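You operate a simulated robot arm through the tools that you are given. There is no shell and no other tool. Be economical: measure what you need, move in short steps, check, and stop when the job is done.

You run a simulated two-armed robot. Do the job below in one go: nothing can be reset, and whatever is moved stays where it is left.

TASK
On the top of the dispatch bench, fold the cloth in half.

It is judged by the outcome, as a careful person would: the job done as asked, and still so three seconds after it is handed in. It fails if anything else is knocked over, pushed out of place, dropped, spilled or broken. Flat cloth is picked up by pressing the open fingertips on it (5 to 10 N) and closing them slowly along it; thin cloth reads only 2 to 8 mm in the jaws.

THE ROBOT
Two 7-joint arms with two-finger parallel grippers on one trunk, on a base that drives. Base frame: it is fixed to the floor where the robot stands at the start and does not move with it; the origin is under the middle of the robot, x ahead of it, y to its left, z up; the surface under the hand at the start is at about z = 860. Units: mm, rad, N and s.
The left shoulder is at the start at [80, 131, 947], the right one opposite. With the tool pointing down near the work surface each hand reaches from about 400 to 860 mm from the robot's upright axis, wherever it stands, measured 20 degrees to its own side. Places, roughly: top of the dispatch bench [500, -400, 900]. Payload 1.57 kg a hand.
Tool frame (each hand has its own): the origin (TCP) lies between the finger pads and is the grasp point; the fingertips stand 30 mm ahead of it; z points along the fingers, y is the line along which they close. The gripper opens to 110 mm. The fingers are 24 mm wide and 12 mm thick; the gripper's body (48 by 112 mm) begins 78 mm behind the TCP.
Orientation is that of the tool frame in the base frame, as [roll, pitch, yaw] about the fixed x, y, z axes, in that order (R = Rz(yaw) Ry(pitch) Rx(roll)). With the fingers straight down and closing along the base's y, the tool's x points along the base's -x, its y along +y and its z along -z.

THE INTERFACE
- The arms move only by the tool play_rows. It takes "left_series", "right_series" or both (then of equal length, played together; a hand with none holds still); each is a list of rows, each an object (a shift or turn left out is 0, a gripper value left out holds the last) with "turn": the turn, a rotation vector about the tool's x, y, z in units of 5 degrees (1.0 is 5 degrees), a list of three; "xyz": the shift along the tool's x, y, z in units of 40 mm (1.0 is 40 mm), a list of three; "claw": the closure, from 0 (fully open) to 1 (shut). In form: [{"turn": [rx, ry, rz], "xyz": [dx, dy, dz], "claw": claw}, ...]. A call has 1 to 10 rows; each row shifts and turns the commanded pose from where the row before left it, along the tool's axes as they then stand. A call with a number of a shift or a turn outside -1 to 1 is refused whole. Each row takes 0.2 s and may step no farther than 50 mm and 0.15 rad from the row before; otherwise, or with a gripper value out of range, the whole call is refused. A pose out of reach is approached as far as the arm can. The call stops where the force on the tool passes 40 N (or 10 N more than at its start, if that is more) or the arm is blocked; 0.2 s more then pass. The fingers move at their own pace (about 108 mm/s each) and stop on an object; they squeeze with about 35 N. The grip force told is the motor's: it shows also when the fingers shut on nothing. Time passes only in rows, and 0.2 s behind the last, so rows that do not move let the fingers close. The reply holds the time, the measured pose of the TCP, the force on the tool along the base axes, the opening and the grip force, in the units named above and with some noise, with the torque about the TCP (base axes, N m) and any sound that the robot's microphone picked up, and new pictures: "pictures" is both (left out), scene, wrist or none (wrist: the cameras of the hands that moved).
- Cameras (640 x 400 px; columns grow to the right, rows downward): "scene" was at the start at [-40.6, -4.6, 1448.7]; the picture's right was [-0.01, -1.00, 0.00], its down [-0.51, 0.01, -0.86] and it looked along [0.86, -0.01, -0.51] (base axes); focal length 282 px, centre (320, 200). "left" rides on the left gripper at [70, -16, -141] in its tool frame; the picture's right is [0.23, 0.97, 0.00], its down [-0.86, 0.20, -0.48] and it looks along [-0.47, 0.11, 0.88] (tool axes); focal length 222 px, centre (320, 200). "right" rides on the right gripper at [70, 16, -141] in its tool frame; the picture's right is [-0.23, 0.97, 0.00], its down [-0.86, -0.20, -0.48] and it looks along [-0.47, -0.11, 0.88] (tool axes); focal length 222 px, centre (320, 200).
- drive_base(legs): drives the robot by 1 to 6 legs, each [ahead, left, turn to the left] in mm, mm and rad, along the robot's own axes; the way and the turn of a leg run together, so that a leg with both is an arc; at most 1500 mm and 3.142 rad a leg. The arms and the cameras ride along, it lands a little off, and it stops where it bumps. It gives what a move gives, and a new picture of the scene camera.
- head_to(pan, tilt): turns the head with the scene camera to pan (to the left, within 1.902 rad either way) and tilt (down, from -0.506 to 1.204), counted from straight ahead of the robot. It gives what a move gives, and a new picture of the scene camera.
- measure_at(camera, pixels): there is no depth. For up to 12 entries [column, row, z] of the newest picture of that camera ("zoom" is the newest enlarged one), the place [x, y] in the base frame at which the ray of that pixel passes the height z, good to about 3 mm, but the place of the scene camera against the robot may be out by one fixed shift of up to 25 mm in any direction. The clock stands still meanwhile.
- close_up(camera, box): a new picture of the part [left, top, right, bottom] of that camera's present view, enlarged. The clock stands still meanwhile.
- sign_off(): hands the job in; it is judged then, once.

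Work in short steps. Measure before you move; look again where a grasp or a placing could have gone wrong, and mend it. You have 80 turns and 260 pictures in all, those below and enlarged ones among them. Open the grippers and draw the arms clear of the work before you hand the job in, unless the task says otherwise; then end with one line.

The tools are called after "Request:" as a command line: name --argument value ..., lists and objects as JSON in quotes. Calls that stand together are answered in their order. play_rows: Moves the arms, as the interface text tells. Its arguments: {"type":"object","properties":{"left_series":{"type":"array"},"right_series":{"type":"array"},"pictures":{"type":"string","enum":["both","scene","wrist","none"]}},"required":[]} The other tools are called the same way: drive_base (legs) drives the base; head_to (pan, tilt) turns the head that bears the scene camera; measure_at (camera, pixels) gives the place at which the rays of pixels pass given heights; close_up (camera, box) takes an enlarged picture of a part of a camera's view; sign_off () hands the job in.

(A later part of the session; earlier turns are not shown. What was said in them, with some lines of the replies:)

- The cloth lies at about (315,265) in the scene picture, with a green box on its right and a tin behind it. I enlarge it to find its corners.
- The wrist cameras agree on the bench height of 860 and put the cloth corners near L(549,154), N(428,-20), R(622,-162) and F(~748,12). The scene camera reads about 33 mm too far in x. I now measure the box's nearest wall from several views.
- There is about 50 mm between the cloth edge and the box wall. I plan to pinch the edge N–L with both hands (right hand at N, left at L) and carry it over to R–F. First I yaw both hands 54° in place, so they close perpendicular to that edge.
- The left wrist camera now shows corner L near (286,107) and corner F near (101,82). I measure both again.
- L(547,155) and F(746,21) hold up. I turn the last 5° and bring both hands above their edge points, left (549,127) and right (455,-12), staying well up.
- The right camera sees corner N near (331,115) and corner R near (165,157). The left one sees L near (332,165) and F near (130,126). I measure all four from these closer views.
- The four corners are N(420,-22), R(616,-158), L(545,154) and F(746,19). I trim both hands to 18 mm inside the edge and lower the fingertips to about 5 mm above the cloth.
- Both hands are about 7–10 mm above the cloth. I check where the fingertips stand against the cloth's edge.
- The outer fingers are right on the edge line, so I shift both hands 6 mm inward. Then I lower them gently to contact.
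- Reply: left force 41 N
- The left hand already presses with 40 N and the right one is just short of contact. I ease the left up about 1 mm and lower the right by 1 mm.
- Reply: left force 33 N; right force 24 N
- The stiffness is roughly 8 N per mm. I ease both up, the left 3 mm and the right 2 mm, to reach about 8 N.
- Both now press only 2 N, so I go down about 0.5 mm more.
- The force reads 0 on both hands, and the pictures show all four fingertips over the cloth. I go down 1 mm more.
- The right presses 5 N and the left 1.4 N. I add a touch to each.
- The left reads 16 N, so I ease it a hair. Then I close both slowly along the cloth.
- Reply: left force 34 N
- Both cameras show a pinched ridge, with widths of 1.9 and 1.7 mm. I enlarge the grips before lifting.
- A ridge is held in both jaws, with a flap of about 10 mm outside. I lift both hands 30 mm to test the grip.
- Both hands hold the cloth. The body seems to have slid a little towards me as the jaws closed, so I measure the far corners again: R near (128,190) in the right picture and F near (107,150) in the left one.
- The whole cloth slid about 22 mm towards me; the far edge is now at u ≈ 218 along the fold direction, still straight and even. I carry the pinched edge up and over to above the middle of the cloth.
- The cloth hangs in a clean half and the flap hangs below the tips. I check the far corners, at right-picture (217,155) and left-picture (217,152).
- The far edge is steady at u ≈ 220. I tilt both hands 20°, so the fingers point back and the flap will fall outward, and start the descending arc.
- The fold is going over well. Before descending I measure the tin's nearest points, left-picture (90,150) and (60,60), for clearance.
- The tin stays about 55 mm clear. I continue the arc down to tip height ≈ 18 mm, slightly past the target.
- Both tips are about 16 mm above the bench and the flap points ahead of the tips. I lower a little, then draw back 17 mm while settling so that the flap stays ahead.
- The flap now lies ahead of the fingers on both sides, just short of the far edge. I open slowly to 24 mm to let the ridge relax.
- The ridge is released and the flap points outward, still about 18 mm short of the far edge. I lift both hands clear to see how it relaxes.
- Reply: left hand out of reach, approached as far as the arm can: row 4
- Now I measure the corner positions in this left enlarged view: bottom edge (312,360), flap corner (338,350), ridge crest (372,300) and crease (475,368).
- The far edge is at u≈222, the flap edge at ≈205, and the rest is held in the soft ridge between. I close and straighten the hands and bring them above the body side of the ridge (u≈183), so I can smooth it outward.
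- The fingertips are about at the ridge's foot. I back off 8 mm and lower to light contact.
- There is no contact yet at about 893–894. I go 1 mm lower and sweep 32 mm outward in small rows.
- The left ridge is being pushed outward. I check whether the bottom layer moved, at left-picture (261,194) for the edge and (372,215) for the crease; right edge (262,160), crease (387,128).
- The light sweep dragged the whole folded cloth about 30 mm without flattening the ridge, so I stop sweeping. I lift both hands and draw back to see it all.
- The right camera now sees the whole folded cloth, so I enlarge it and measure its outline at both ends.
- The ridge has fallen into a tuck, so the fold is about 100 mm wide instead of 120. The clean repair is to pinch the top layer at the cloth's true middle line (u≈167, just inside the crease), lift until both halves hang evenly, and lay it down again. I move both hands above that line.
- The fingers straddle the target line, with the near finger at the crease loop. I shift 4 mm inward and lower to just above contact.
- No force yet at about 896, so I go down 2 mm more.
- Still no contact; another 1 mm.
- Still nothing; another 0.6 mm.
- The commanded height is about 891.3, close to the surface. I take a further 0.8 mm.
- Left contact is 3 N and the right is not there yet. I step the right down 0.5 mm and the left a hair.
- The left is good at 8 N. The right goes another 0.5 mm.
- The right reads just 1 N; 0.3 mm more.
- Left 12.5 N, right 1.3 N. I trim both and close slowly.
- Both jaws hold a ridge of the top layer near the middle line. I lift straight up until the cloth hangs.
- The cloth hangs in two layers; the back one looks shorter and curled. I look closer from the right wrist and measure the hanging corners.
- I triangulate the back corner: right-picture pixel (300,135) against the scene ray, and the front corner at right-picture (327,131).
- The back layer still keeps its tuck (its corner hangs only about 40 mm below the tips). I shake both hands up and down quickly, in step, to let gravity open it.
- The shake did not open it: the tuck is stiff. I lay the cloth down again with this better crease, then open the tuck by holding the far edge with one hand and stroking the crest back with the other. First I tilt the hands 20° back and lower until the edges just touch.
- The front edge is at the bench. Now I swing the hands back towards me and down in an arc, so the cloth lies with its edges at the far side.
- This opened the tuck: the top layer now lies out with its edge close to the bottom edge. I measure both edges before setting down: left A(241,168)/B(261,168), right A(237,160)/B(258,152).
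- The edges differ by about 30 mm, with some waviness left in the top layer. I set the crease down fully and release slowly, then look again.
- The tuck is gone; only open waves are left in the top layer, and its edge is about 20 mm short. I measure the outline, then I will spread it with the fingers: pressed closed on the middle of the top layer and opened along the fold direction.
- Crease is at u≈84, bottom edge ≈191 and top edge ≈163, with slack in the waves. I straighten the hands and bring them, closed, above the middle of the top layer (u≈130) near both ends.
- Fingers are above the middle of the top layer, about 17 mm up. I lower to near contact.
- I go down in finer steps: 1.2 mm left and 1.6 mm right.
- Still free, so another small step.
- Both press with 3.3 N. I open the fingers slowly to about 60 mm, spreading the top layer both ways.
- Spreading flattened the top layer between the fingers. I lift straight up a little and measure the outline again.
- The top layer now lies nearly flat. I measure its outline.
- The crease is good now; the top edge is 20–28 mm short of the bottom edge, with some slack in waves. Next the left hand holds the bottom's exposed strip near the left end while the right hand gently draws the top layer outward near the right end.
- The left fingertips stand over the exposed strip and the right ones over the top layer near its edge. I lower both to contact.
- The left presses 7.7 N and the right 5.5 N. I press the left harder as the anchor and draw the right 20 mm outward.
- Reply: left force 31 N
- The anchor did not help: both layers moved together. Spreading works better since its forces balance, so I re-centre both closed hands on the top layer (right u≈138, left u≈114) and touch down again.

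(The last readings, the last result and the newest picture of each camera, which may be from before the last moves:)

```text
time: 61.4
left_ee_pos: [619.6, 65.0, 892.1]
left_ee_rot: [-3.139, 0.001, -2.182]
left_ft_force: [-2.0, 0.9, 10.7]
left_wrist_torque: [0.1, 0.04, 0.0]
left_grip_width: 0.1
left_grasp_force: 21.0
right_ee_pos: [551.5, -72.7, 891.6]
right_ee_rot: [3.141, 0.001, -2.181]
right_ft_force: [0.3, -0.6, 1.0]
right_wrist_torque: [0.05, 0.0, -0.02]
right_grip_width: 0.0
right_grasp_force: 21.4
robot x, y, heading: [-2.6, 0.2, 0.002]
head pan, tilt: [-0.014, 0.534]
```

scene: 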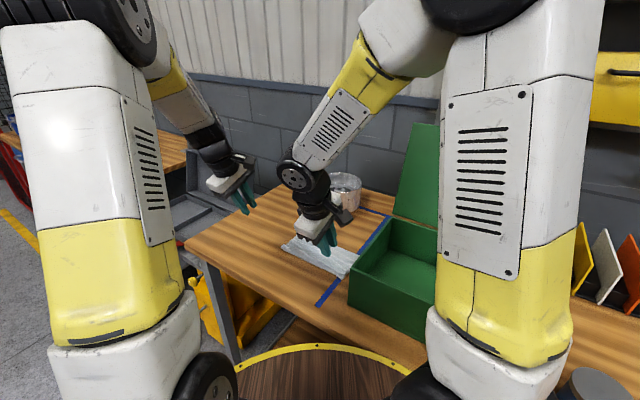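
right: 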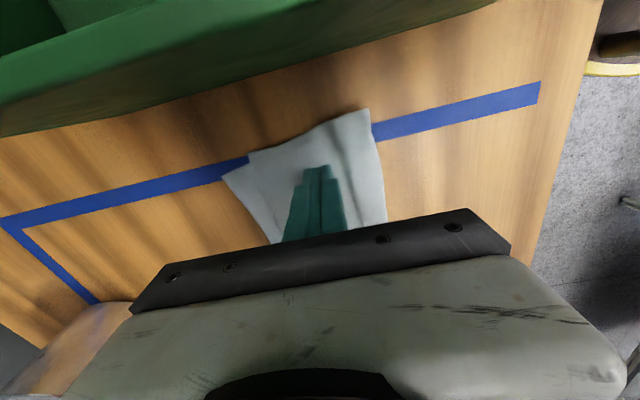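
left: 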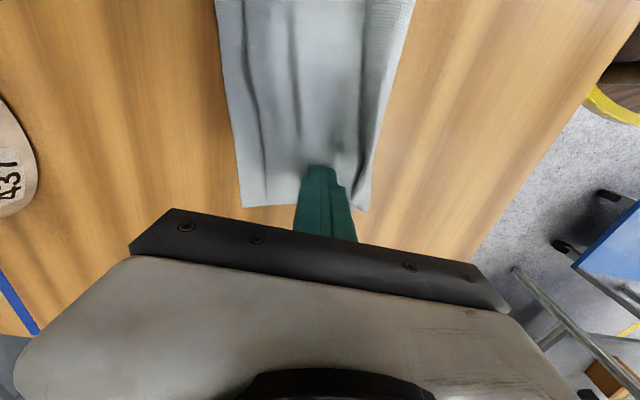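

Both are on the middle of the top layer (10.7 N left, 1 N right). I trim the forces and spread slowly to about 72 mm.

Request:
play_rows --left_series '[{"xyz": [0, 0, -0.006], "claw": 0.95}, {"claw": 0.88}, {"claw": 0.81}, {"claw": 0.74}, {"claw": 0.67}, {"claw": 0.6}, {"claw": 0.53}, {"claw": 0.46}, {"claw": 0.4}, {"claw": 0.36}]' --right_series '[{"xyz": [0, 0, 0.014], "claw": 0.95}, {"claw": 0.88}, {"claw": 0.81}, {"claw": 0.74}, {"claw": 0.67}, {"claw": 0.6}, {"claw": 0.53}, {"claw": 0.46}, {"claw": 0.4}, {"claw": 0.36}]' --pictures "none"

Request:
play_rows --left_series '[{"xyz": [0, 0, -0.5]}, {"xyz": [0, 0, -0.9]}, {"xyz": [-0.5, 0, -0.9]}, {"xyz": [-0.8, 0, -0.7]}, {"xyz": [-0.6, 0, 0]}, {}]' --right_series '[{"xyz": [0, 0, -0.5]}, {"xyz": [0, 0, -0.9]}, {"xyz": [0, 0, -0.9]}, {"xyz": [0, 0, -0.7]}, {}, {}]'

Request:
close_up --camera "left" --box '[180, 0, 420, 150]'

Request:
close_up --camera "right" --box '[180, 80, 420, 230]'

```text
time: 63.6
left_ee_pos: [619.0, 63.4, 890.1]
left_ee_rot: [3.14, -0.001, -2.18]
left_ft_force: [2.3, -5.1, 14.3]
left_wrist_torque: [0.22, 0.33, 0.09]
left_grip_width: 66.2
left_grasp_force: 0.0
right_ee_pos: [551.2, -71.9, 891.0]
right_ee_rot: [3.141, -0.001, -2.181]
right_ft_force: [-2.1, 2.8, 10.9]
right_wrist_torque: [-0.02, -0.08, 0.03]
right_grip_width: 63.7
right_grasp_force: 0.0
robot x, y, heading: [0.9, -2.3, 0.002]
head pan, tilt: [-0.014, 0.534]
```

```text
time: 65.0
left_ee_pos: [664.2, 127.1, 1012.9]
left_ee_rot: [-3.139, 0.001, -2.183]
left_ft_force: [0.3, 0.9, 0.5]
left_wrist_torque: [0.01, -0.02, -0.01]
left_grip_width: 70.2
left_grasp_force: 0.1
right_ee_pos: [554.7, -73.0, 1012.2]
right_ee_rot: [3.141, -0.001, -2.184]
right_ft_force: [0.5, -0.3, -0.3]
right_wrist_torque: [0.0, -0.06, 0.02]
right_grip_width: 70.5
right_grasp_force: 0.0
robot x, y, heading: [0.2, -1.6, -0.002]
head pan, tilt: [-0.014, 0.534]
```

scene: 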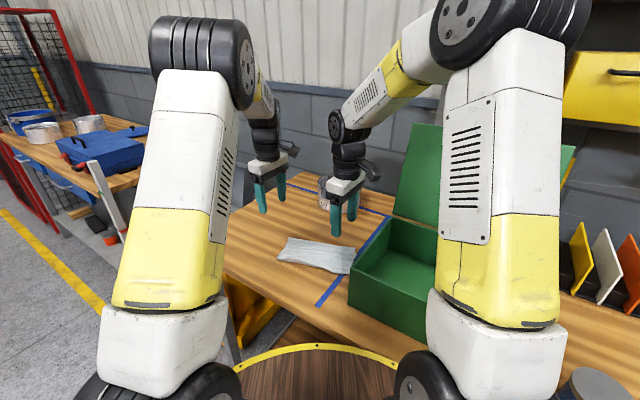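
right: 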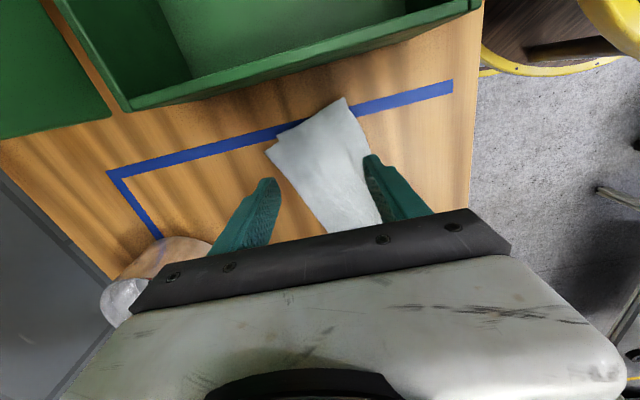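
left: 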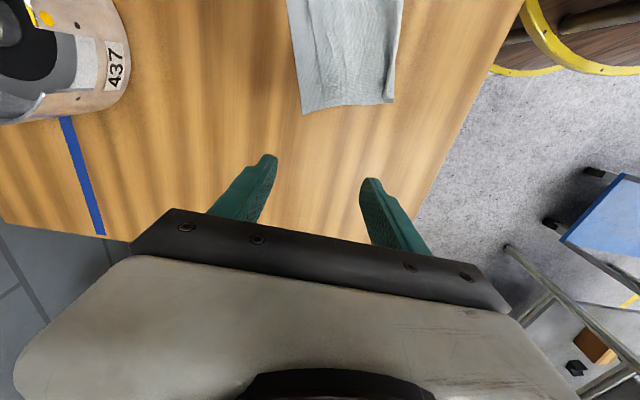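

```text
2.67 times, centred on (300, 75) of left
```

zoom: 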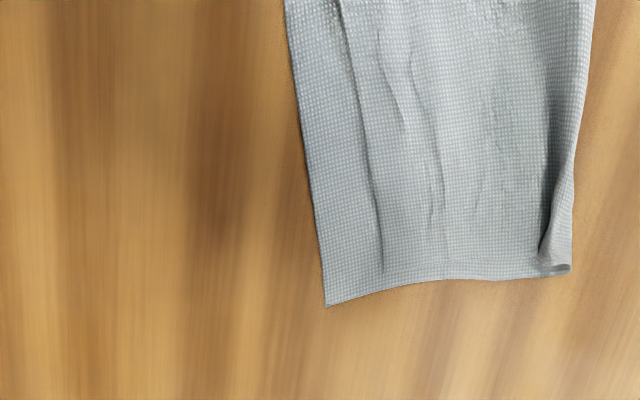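

```text
2.67 times, centred on (300, 155) of right
```

zoom: 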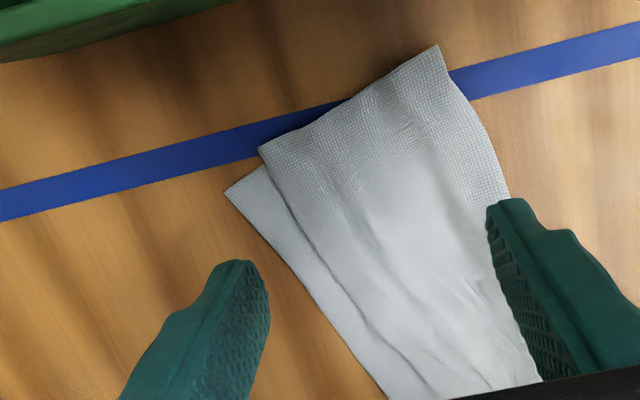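

The right end is now well aligned and the left is still a little short. I measure: left A(302,114), B(323,103), crease (394,101); right A(264,151), B(277,136), crease (343,97).

Request:
measure_at --camera "left" --pixels '[[302, 114, 861], [323, 103, 862], [394, 101, 862]]'

Request:
measure_at --camera "right" --pixels '[[264, 151, 861], [277, 136, 862], [343, 97, 862]]'

Request:
close_up --camera "scene" --box '[260, 220, 370, 285]'

```text
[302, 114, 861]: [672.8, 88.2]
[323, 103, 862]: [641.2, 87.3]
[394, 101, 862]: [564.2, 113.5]
```

```text
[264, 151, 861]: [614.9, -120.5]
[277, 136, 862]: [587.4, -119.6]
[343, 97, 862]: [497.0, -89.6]
```

```text
5.82 times, centred on (315, 252) of scene
```

zoom: 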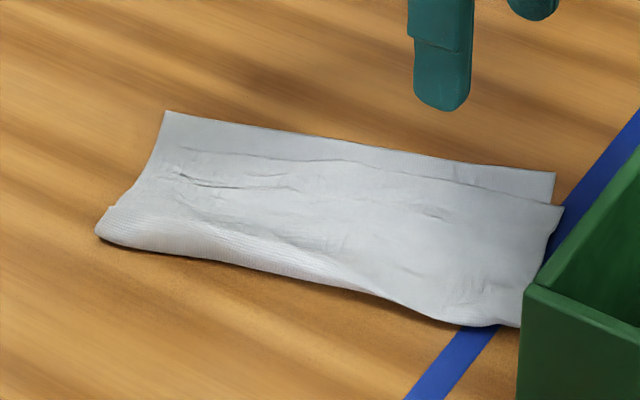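

Both ends' top edge is still about 28 mm short of the bottom edge, while the top layer has that much slack. I pinch the top layer close to its edge with a narrow opening and pull it out. First I turn the hands 20° to match the cloth and move above the pinch points (624,69) and (581,-96).

Request:
play_rows --left_series '[{"turn": [0, 0, -1], "claw": 0.873}, {"turn": [0, 0, -1]}, {"turn": [0, 0, -1]}, {"turn": [0, 0, -1]}, {"xyz": [0.84, 0.3, 0]}, {"xyz": [0.83, 0.3, 0]}, {"xyz": [0, 0, 0.95]}, {"xyz": [0, 0, 0.95]}, {"xyz": [0, 0, 0.9]}, {}]' --right_series '[{"turn": [0, 0, -1], "claw": 0.873}, {"turn": [0, 0, -1]}, {"turn": [0, 0, -1]}, {"turn": [0, 0, -1]}, {"xyz": [0.19, -0.39, 0]}, {"xyz": [0.185, -0.39, 0]}, {"xyz": [0, 0, 0.95]}, {"xyz": [0, 0, 0.95]}, {"xyz": [0, 0, 0.9]}, {}]' --pictures "wrist"

Request:
close_up --camera "left" --box '[240, 80, 420, 220]'

Request:
close_up --camera "right" --box '[220, 100, 400, 220]'

```text
time: 67.2
left_ee_pos: [623.5, 67.0, 897.3]
left_ee_rot: [-3.14, -0.001, -1.834]
left_ft_force: [0.8, -0.4, 0.3]
left_wrist_torque: [0.02, 0.0, 0.01]
left_grip_width: 13.8
left_grasp_force: 0.0
right_ee_pos: [578.6, -94.5, 899.4]
right_ee_rot: [3.141, 0.0, -1.833]
right_ft_force: [0.5, 0.2, -0.4]
right_wrist_torque: [0.0, 0.01, 0.01]
right_grip_width: 14.1
right_grasp_force: 0.1
robot x, y, heading: [-0.3, -0.7, -0.0]
head pan, tilt: [-0.014, 0.534]
```

right: 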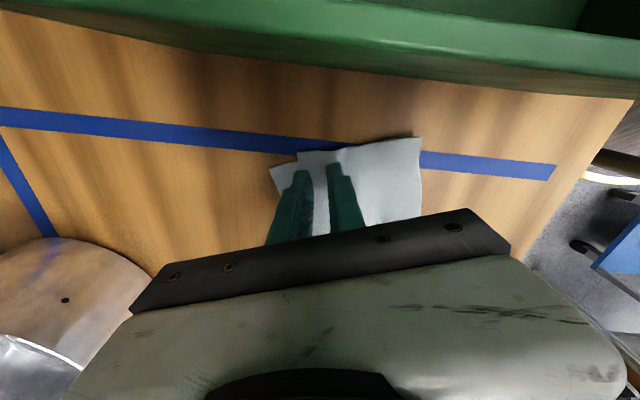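
left: 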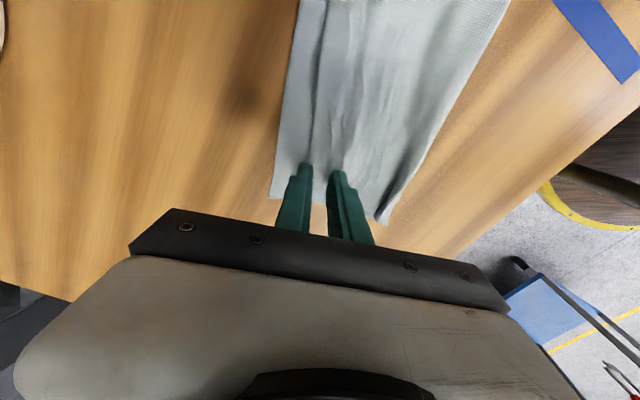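

```text
2.86 times, centred on (330, 150) of left
```

zoom: 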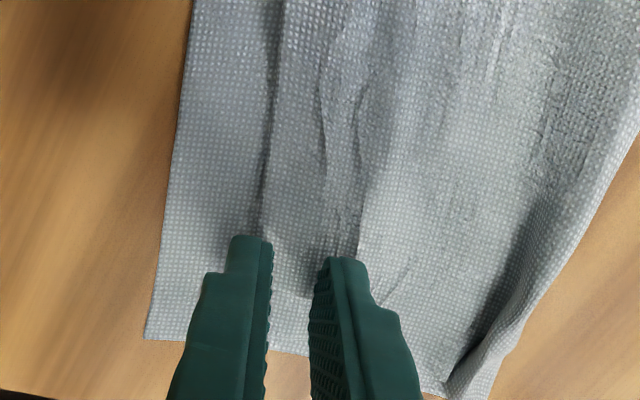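

```text
3.33 times, centred on (310, 160) of right
```

zoom: 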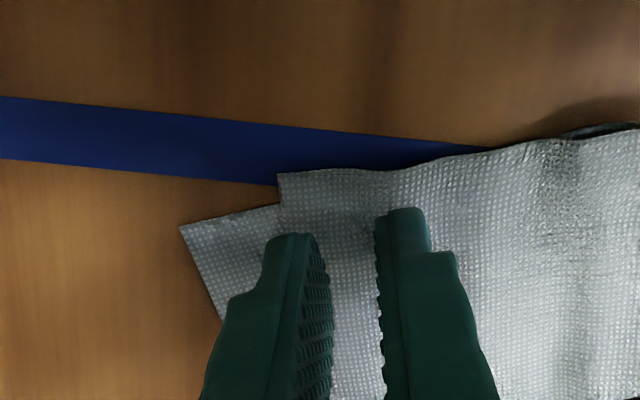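

The outer fingers stand just at the top layer's edge. I shift both 5–6 mm inward and lower to contact.

Request:
play_rows --left_series '[{"xyz": [0, 0.15, 0]}, {"xyz": [0, 0, 0.12]}, {"xyz": [0, 0, 0.05]}, {}]' --right_series '[{"xyz": [0, 0.12, 0]}, {"xyz": [0, 0, 0.14]}, {"xyz": [0, 0, 0.05]}, {}]' --pictures "none"

```text
time: 68.2
left_ee_pos: [618.2, 70.8, 891.9]
left_ee_rot: [-3.141, 0.001, -1.833]
left_ft_force: [0.5, -0.7, -0.1]
left_wrist_torque: [0.0, 0.03, -0.02]
left_grip_width: 13.9
left_grasp_force: 0.2
right_ee_pos: [574.2, -93.6, 891.9]
right_ee_rot: [-3.14, 0.001, -1.833]
right_ft_force: [-0.4, -0.6, 16.7]
right_wrist_torque: [-0.1, 0.07, 0.0]
right_grip_width: 13.9
right_grasp_force: 0.1
robot x, y, heading: [1.3, -3.8, -0.001]
head pan, tilt: [-0.014, 0.534]
```

The right reads 16.7 N, so I ease it 0.4 mm. The left goes down 0.8 mm.

Request:
play_rows --left_series '[{"xyz": [0, 0, 0.02]}, {}]' --right_series '[{"xyz": [0, 0, -0.01]}, {}]' --pictures "none"

```text
time: 68.8
left_ee_pos: [617.4, 71.2, 890.8]
left_ee_rot: [3.14, 0.001, -1.832]
left_ft_force: [-1.1, -1.8, 5.7]
left_wrist_torque: [0.01, 0.05, -0.02]
left_grip_width: 13.7
left_grasp_force: 0.0
right_ee_pos: [574.5, -94.2, 891.5]
right_ee_rot: [-3.141, 0.001, -1.833]
right_ft_force: [3.3, 0.1, 16.3]
right_wrist_torque: [-0.11, -0.03, 0.07]
right_grip_width: 13.5
right_grasp_force: 0.1
robot x, y, heading: [-0.7, -0.9, -0.0]
head pan, tilt: [-0.014, 0.534]
```

Left is 5.7 N; I ease the right a bit more and close both slowly.

Request:
play_rows --left_series '[{}, {"claw": 0.89}, {"claw": 0.91}, {"claw": 0.93}, {"claw": 0.95}, {"claw": 0.97}, {"claw": 1.0}, {}, {}]' --right_series '[{"xyz": [0, 0, -0.01]}, {"claw": 0.89}, {"claw": 0.91}, {"claw": 0.93}, {"claw": 0.95}, {"claw": 0.97}, {"claw": 1.0}, {}, {}]' --pictures "none"

Request:
play_rows --left_series '[{"xyz": [0, 0, -0.25]}, {"xyz": [0, 0, -0.2]}, {}]' --right_series '[{"xyz": [0, 0, -0.25]}, {"xyz": [0, 0, -0.2]}, {}]' --pictures "wrist"

Request:
close_up --camera "left" --box '[240, 80, 420, 220]'

Request:
close_up --camera "right" --box '[220, 100, 400, 220]'

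```text
time: 70.8
left_ee_pos: [617.8, 71.5, 890.7]
left_ee_rot: [-3.141, 0.001, -1.833]
left_ft_force: [1.0, 0.1, 8.8]
left_wrist_torque: [0.01, -0.06, 0.02]
left_grip_width: 0.2
left_grasp_force: 20.7
right_ee_pos: [574.0, -93.5, 891.5]
right_ee_rot: [3.141, -0.002, -1.833]
right_ft_force: [0.0, 0.5, 11.4]
right_wrist_torque: [-0.09, 0.0, 0.01]
right_grip_width: 0.0
right_grasp_force: 21.4
robot x, y, heading: [3.5, -3.0, -0.002]
head pan, tilt: [-0.014, 0.534]
```

```text
time: 71.6
left_ee_pos: [616.7, 69.8, 910.3]
left_ee_rot: [3.141, 0.001, -1.833]
left_ft_force: [0.1, 0.0, 0.2]
left_wrist_torque: [0.0, 0.0, -0.01]
left_grip_width: 0.1
left_grasp_force: 21.7
right_ee_pos: [574.3, -92.4, 908.9]
right_ee_rot: [-3.14, 0.0, -1.832]
right_ft_force: [0.3, 0.4, 0.0]
right_wrist_torque: [0.02, 0.0, 0.01]
right_grip_width: 0.1
right_grasp_force: 21.4
robot x, y, heading: [-0.8, -1.0, -0.004]
head pan, tilt: [-0.014, 0.534]
```

right: 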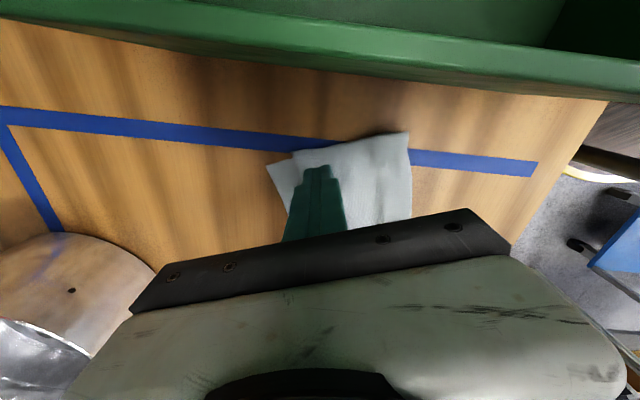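
left: 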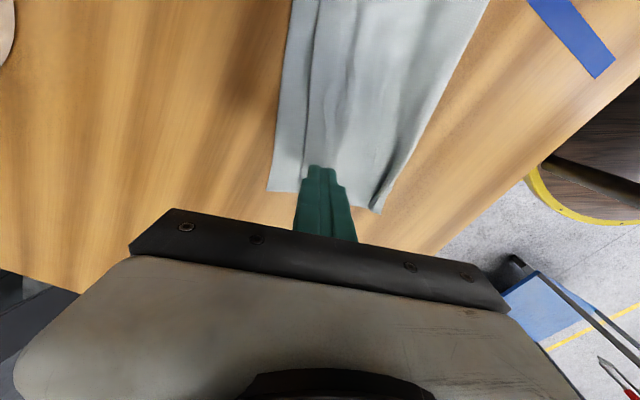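

```text
2.86 times, centred on (330, 150) of left
```

zoom: 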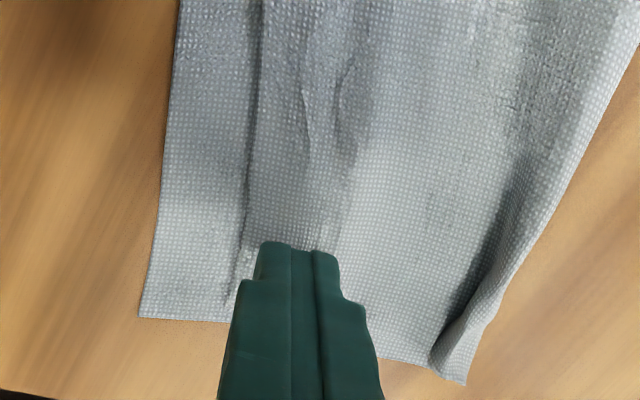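

```text
3.33 times, centred on (310, 160) of right
```

zoom: 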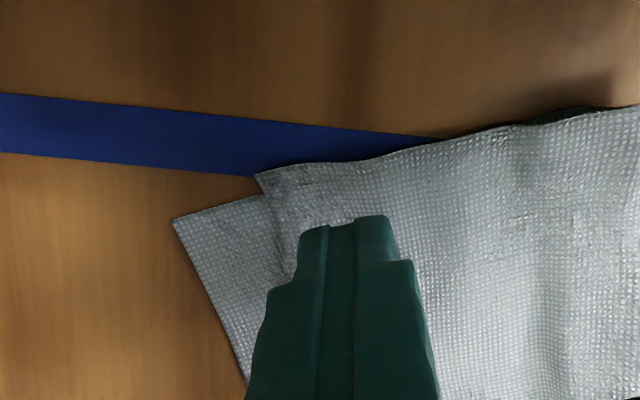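

The narrow pinch did not catch anything and left the cloth unchanged. With few turns left I choose the proven, low-risk step: one more spread of the top layer from its middle with both hands, and then I draw clear.

Request:
play_rows --left_series '[{"xyz": [0, 0.55, 0]}, {"xyz": [0, 0, 0.445]}, {"claw": 0.94}, {"claw": 0.86}, {"claw": 0.78}, {"claw": 0.7}, {"claw": 0.62}, {"claw": 0.54}, {"claw": 0.46}, {"claw": 0.38}]' --right_series '[{"xyz": [0, 0.6, 0]}, {"xyz": [0, 0, 0.445]}, {"claw": 0.94}, {"claw": 0.86}, {"claw": 0.78}, {"claw": 0.7}, {"claw": 0.62}, {"claw": 0.54}, {"claw": 0.46}, {"claw": 0.38}]' --pictures "none"

Request:
play_rows --left_series '[{}, {"xyz": [0, 0, -0.5]}, {"xyz": [0, 0, -0.9]}, {"xyz": [-0.5, 0, -0.9]}, {"xyz": [-0.9, 0, -0.7]}, {"xyz": [-0.9, 0, 0]}, {}]' --right_series '[{}, {"xyz": [0, 0, -0.5]}, {"xyz": [0, 0, -0.9]}, {"xyz": [0, 0, -0.9]}, {"xyz": [0, 0, -0.7]}, {}, {}]'

Request:
close_up --camera "scene" --box '[260, 220, 370, 285]'

Request:
close_up --camera "right" --box '[180, 80, 420, 230]'

Request:
close_up --camera "left" --box '[180, 0, 420, 150]'

```text
time: 73.8
left_ee_pos: [595.1, 77.0, 891.6]
left_ee_rot: [3.14, -0.001, -1.833]
left_ft_force: [0.6, -0.3, 0.5]
left_wrist_torque: [-0.04, 0.04, 0.01]
left_grip_width: 67.9
left_grasp_force: 0.1
right_ee_pos: [550.5, -88.2, 892.0]
right_ee_rot: [-3.141, -0.001, -1.834]
right_ft_force: [0.0, 0.7, 10.5]
right_wrist_torque: [-0.06, 0.0, 0.0]
right_grip_width: 62.5
right_grasp_force: 0.2
robot x, y, heading: [-1.6, 0.5, 0.001]
head pan, tilt: [-0.014, 0.534]
```

```text
time: 75.4
left_ee_pos: [618.7, 166.7, 1015.0]
left_ee_rot: [3.141, 0.0, -1.834]
left_ft_force: [-0.4, 1.2, -0.3]
left_wrist_torque: [0.02, 0.0, 0.06]
left_grip_width: 68.5
left_grasp_force: 0.0
right_ee_pos: [549.7, -88.8, 1013.4]
right_ee_rot: [3.141, 0.0, -1.831]
right_ft_force: [0.4, -0.3, 0.3]
right_wrist_torque: [0.0, 0.0, -0.03]
right_grip_width: 68.2
right_grasp_force: 0.1
robot x, y, heading: [-0.9, 1.7, 0.0]
head pan, tilt: [-0.014, 0.534]
```

scene: 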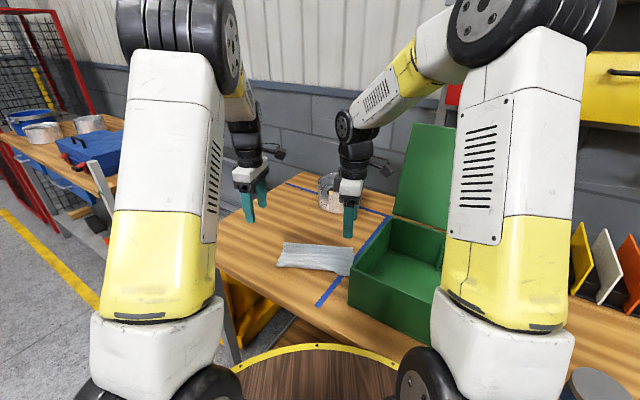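
right: 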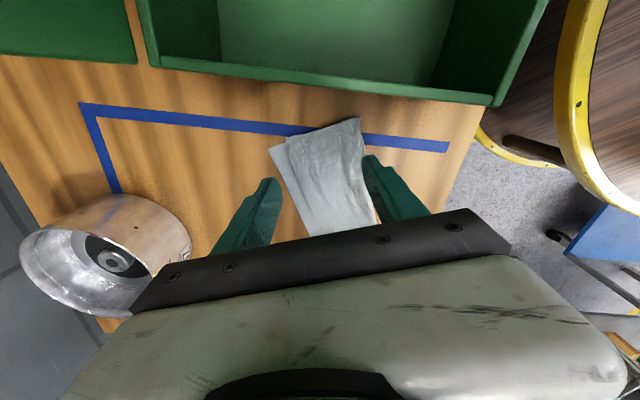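
left: 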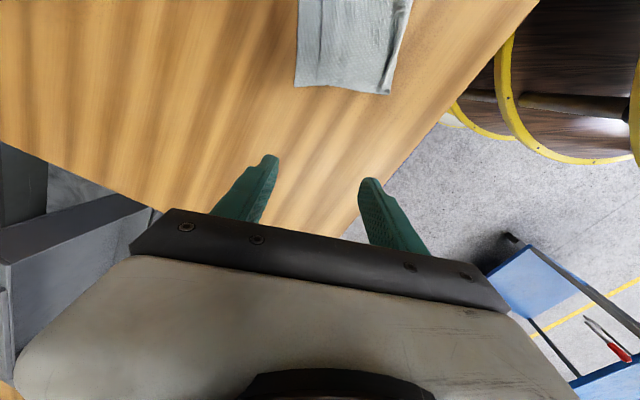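

```text
5.82 times, centred on (315, 252) of scene
```

zoom: 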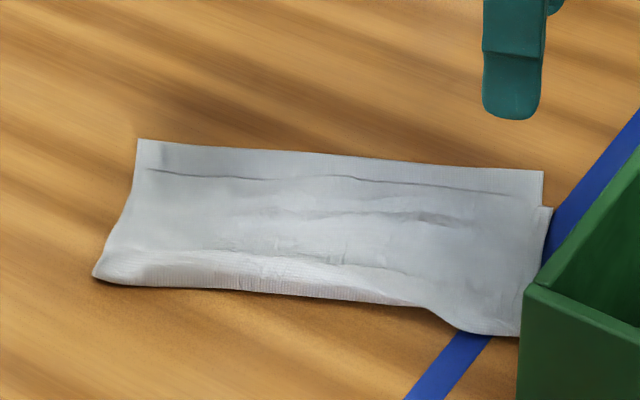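

```text
2.67 times, centred on (300, 155) of right
```

zoom: 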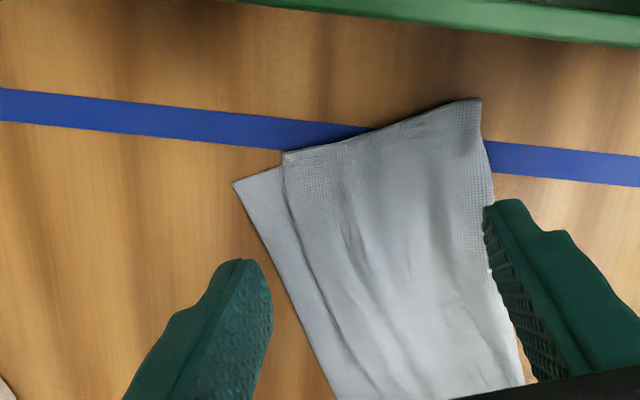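

```text
2.67 times, centred on (300, 75) of left
```

zoom: 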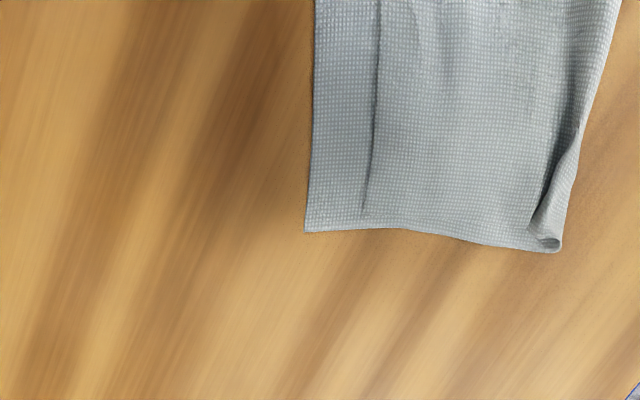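

The cloth lies folded with parallel edges, flat, clear of the box and the tin. I open the grippers and draw both arms further up and away.

Request:
play_rows --left_series '[{"xyz": [0, 0, -0.9], "claw": 0}, {"xyz": [-0.5, 0.3, -0.3]}, {"xyz": [-0.5, 0.3, 0]}, {}]' --right_series '[{"xyz": [0, 0, -0.9], "claw": 0}, {"xyz": [0, 0.6, -0.6]}, {"xyz": [0, 0.8, 0]}, {}]' --pictures "scene"

```text
time: 76.4
left_ee_pos: [606.5, 212.8, 1059.3]
left_ee_rot: [3.141, 0.001, -1.833]
left_ft_force: [-1.0, 0.8, -0.7]
left_wrist_torque: [-0.02, -0.01, 0.01]
left_grip_width: 109.8
left_grasp_force: 0.1
right_ee_pos: [496.5, -72.0, 1072.0]
right_ee_rot: [-3.141, 0.001, -1.831]
right_ft_force: [0.0, 0.2, 0.1]
right_wrist_torque: [-0.01, -0.02, 0.05]
right_grip_width: 110.1
right_grasp_force: 0.0
robot x, y, heading: [3.6, 2.3, -0.003]
head pan, tilt: [-0.014, 0.534]
```

scene: 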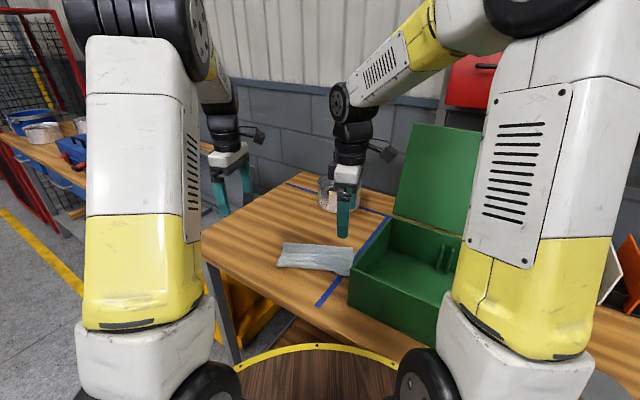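

The arms are clear, the grippers open, and the box and tin are untouched. I hand the job in.

Request:
sign_off

```text
The job is handed in.
```

The cloth is folded over on the dispatch bench, but it is not an exact half. The top edge stops roughly 20–30 mm short of the bottom edge (the cloth is about 240 mm across the fold), and there are slight waves in the top layer. It also lies slightly turned from where it started. The box and the tin were not touched.
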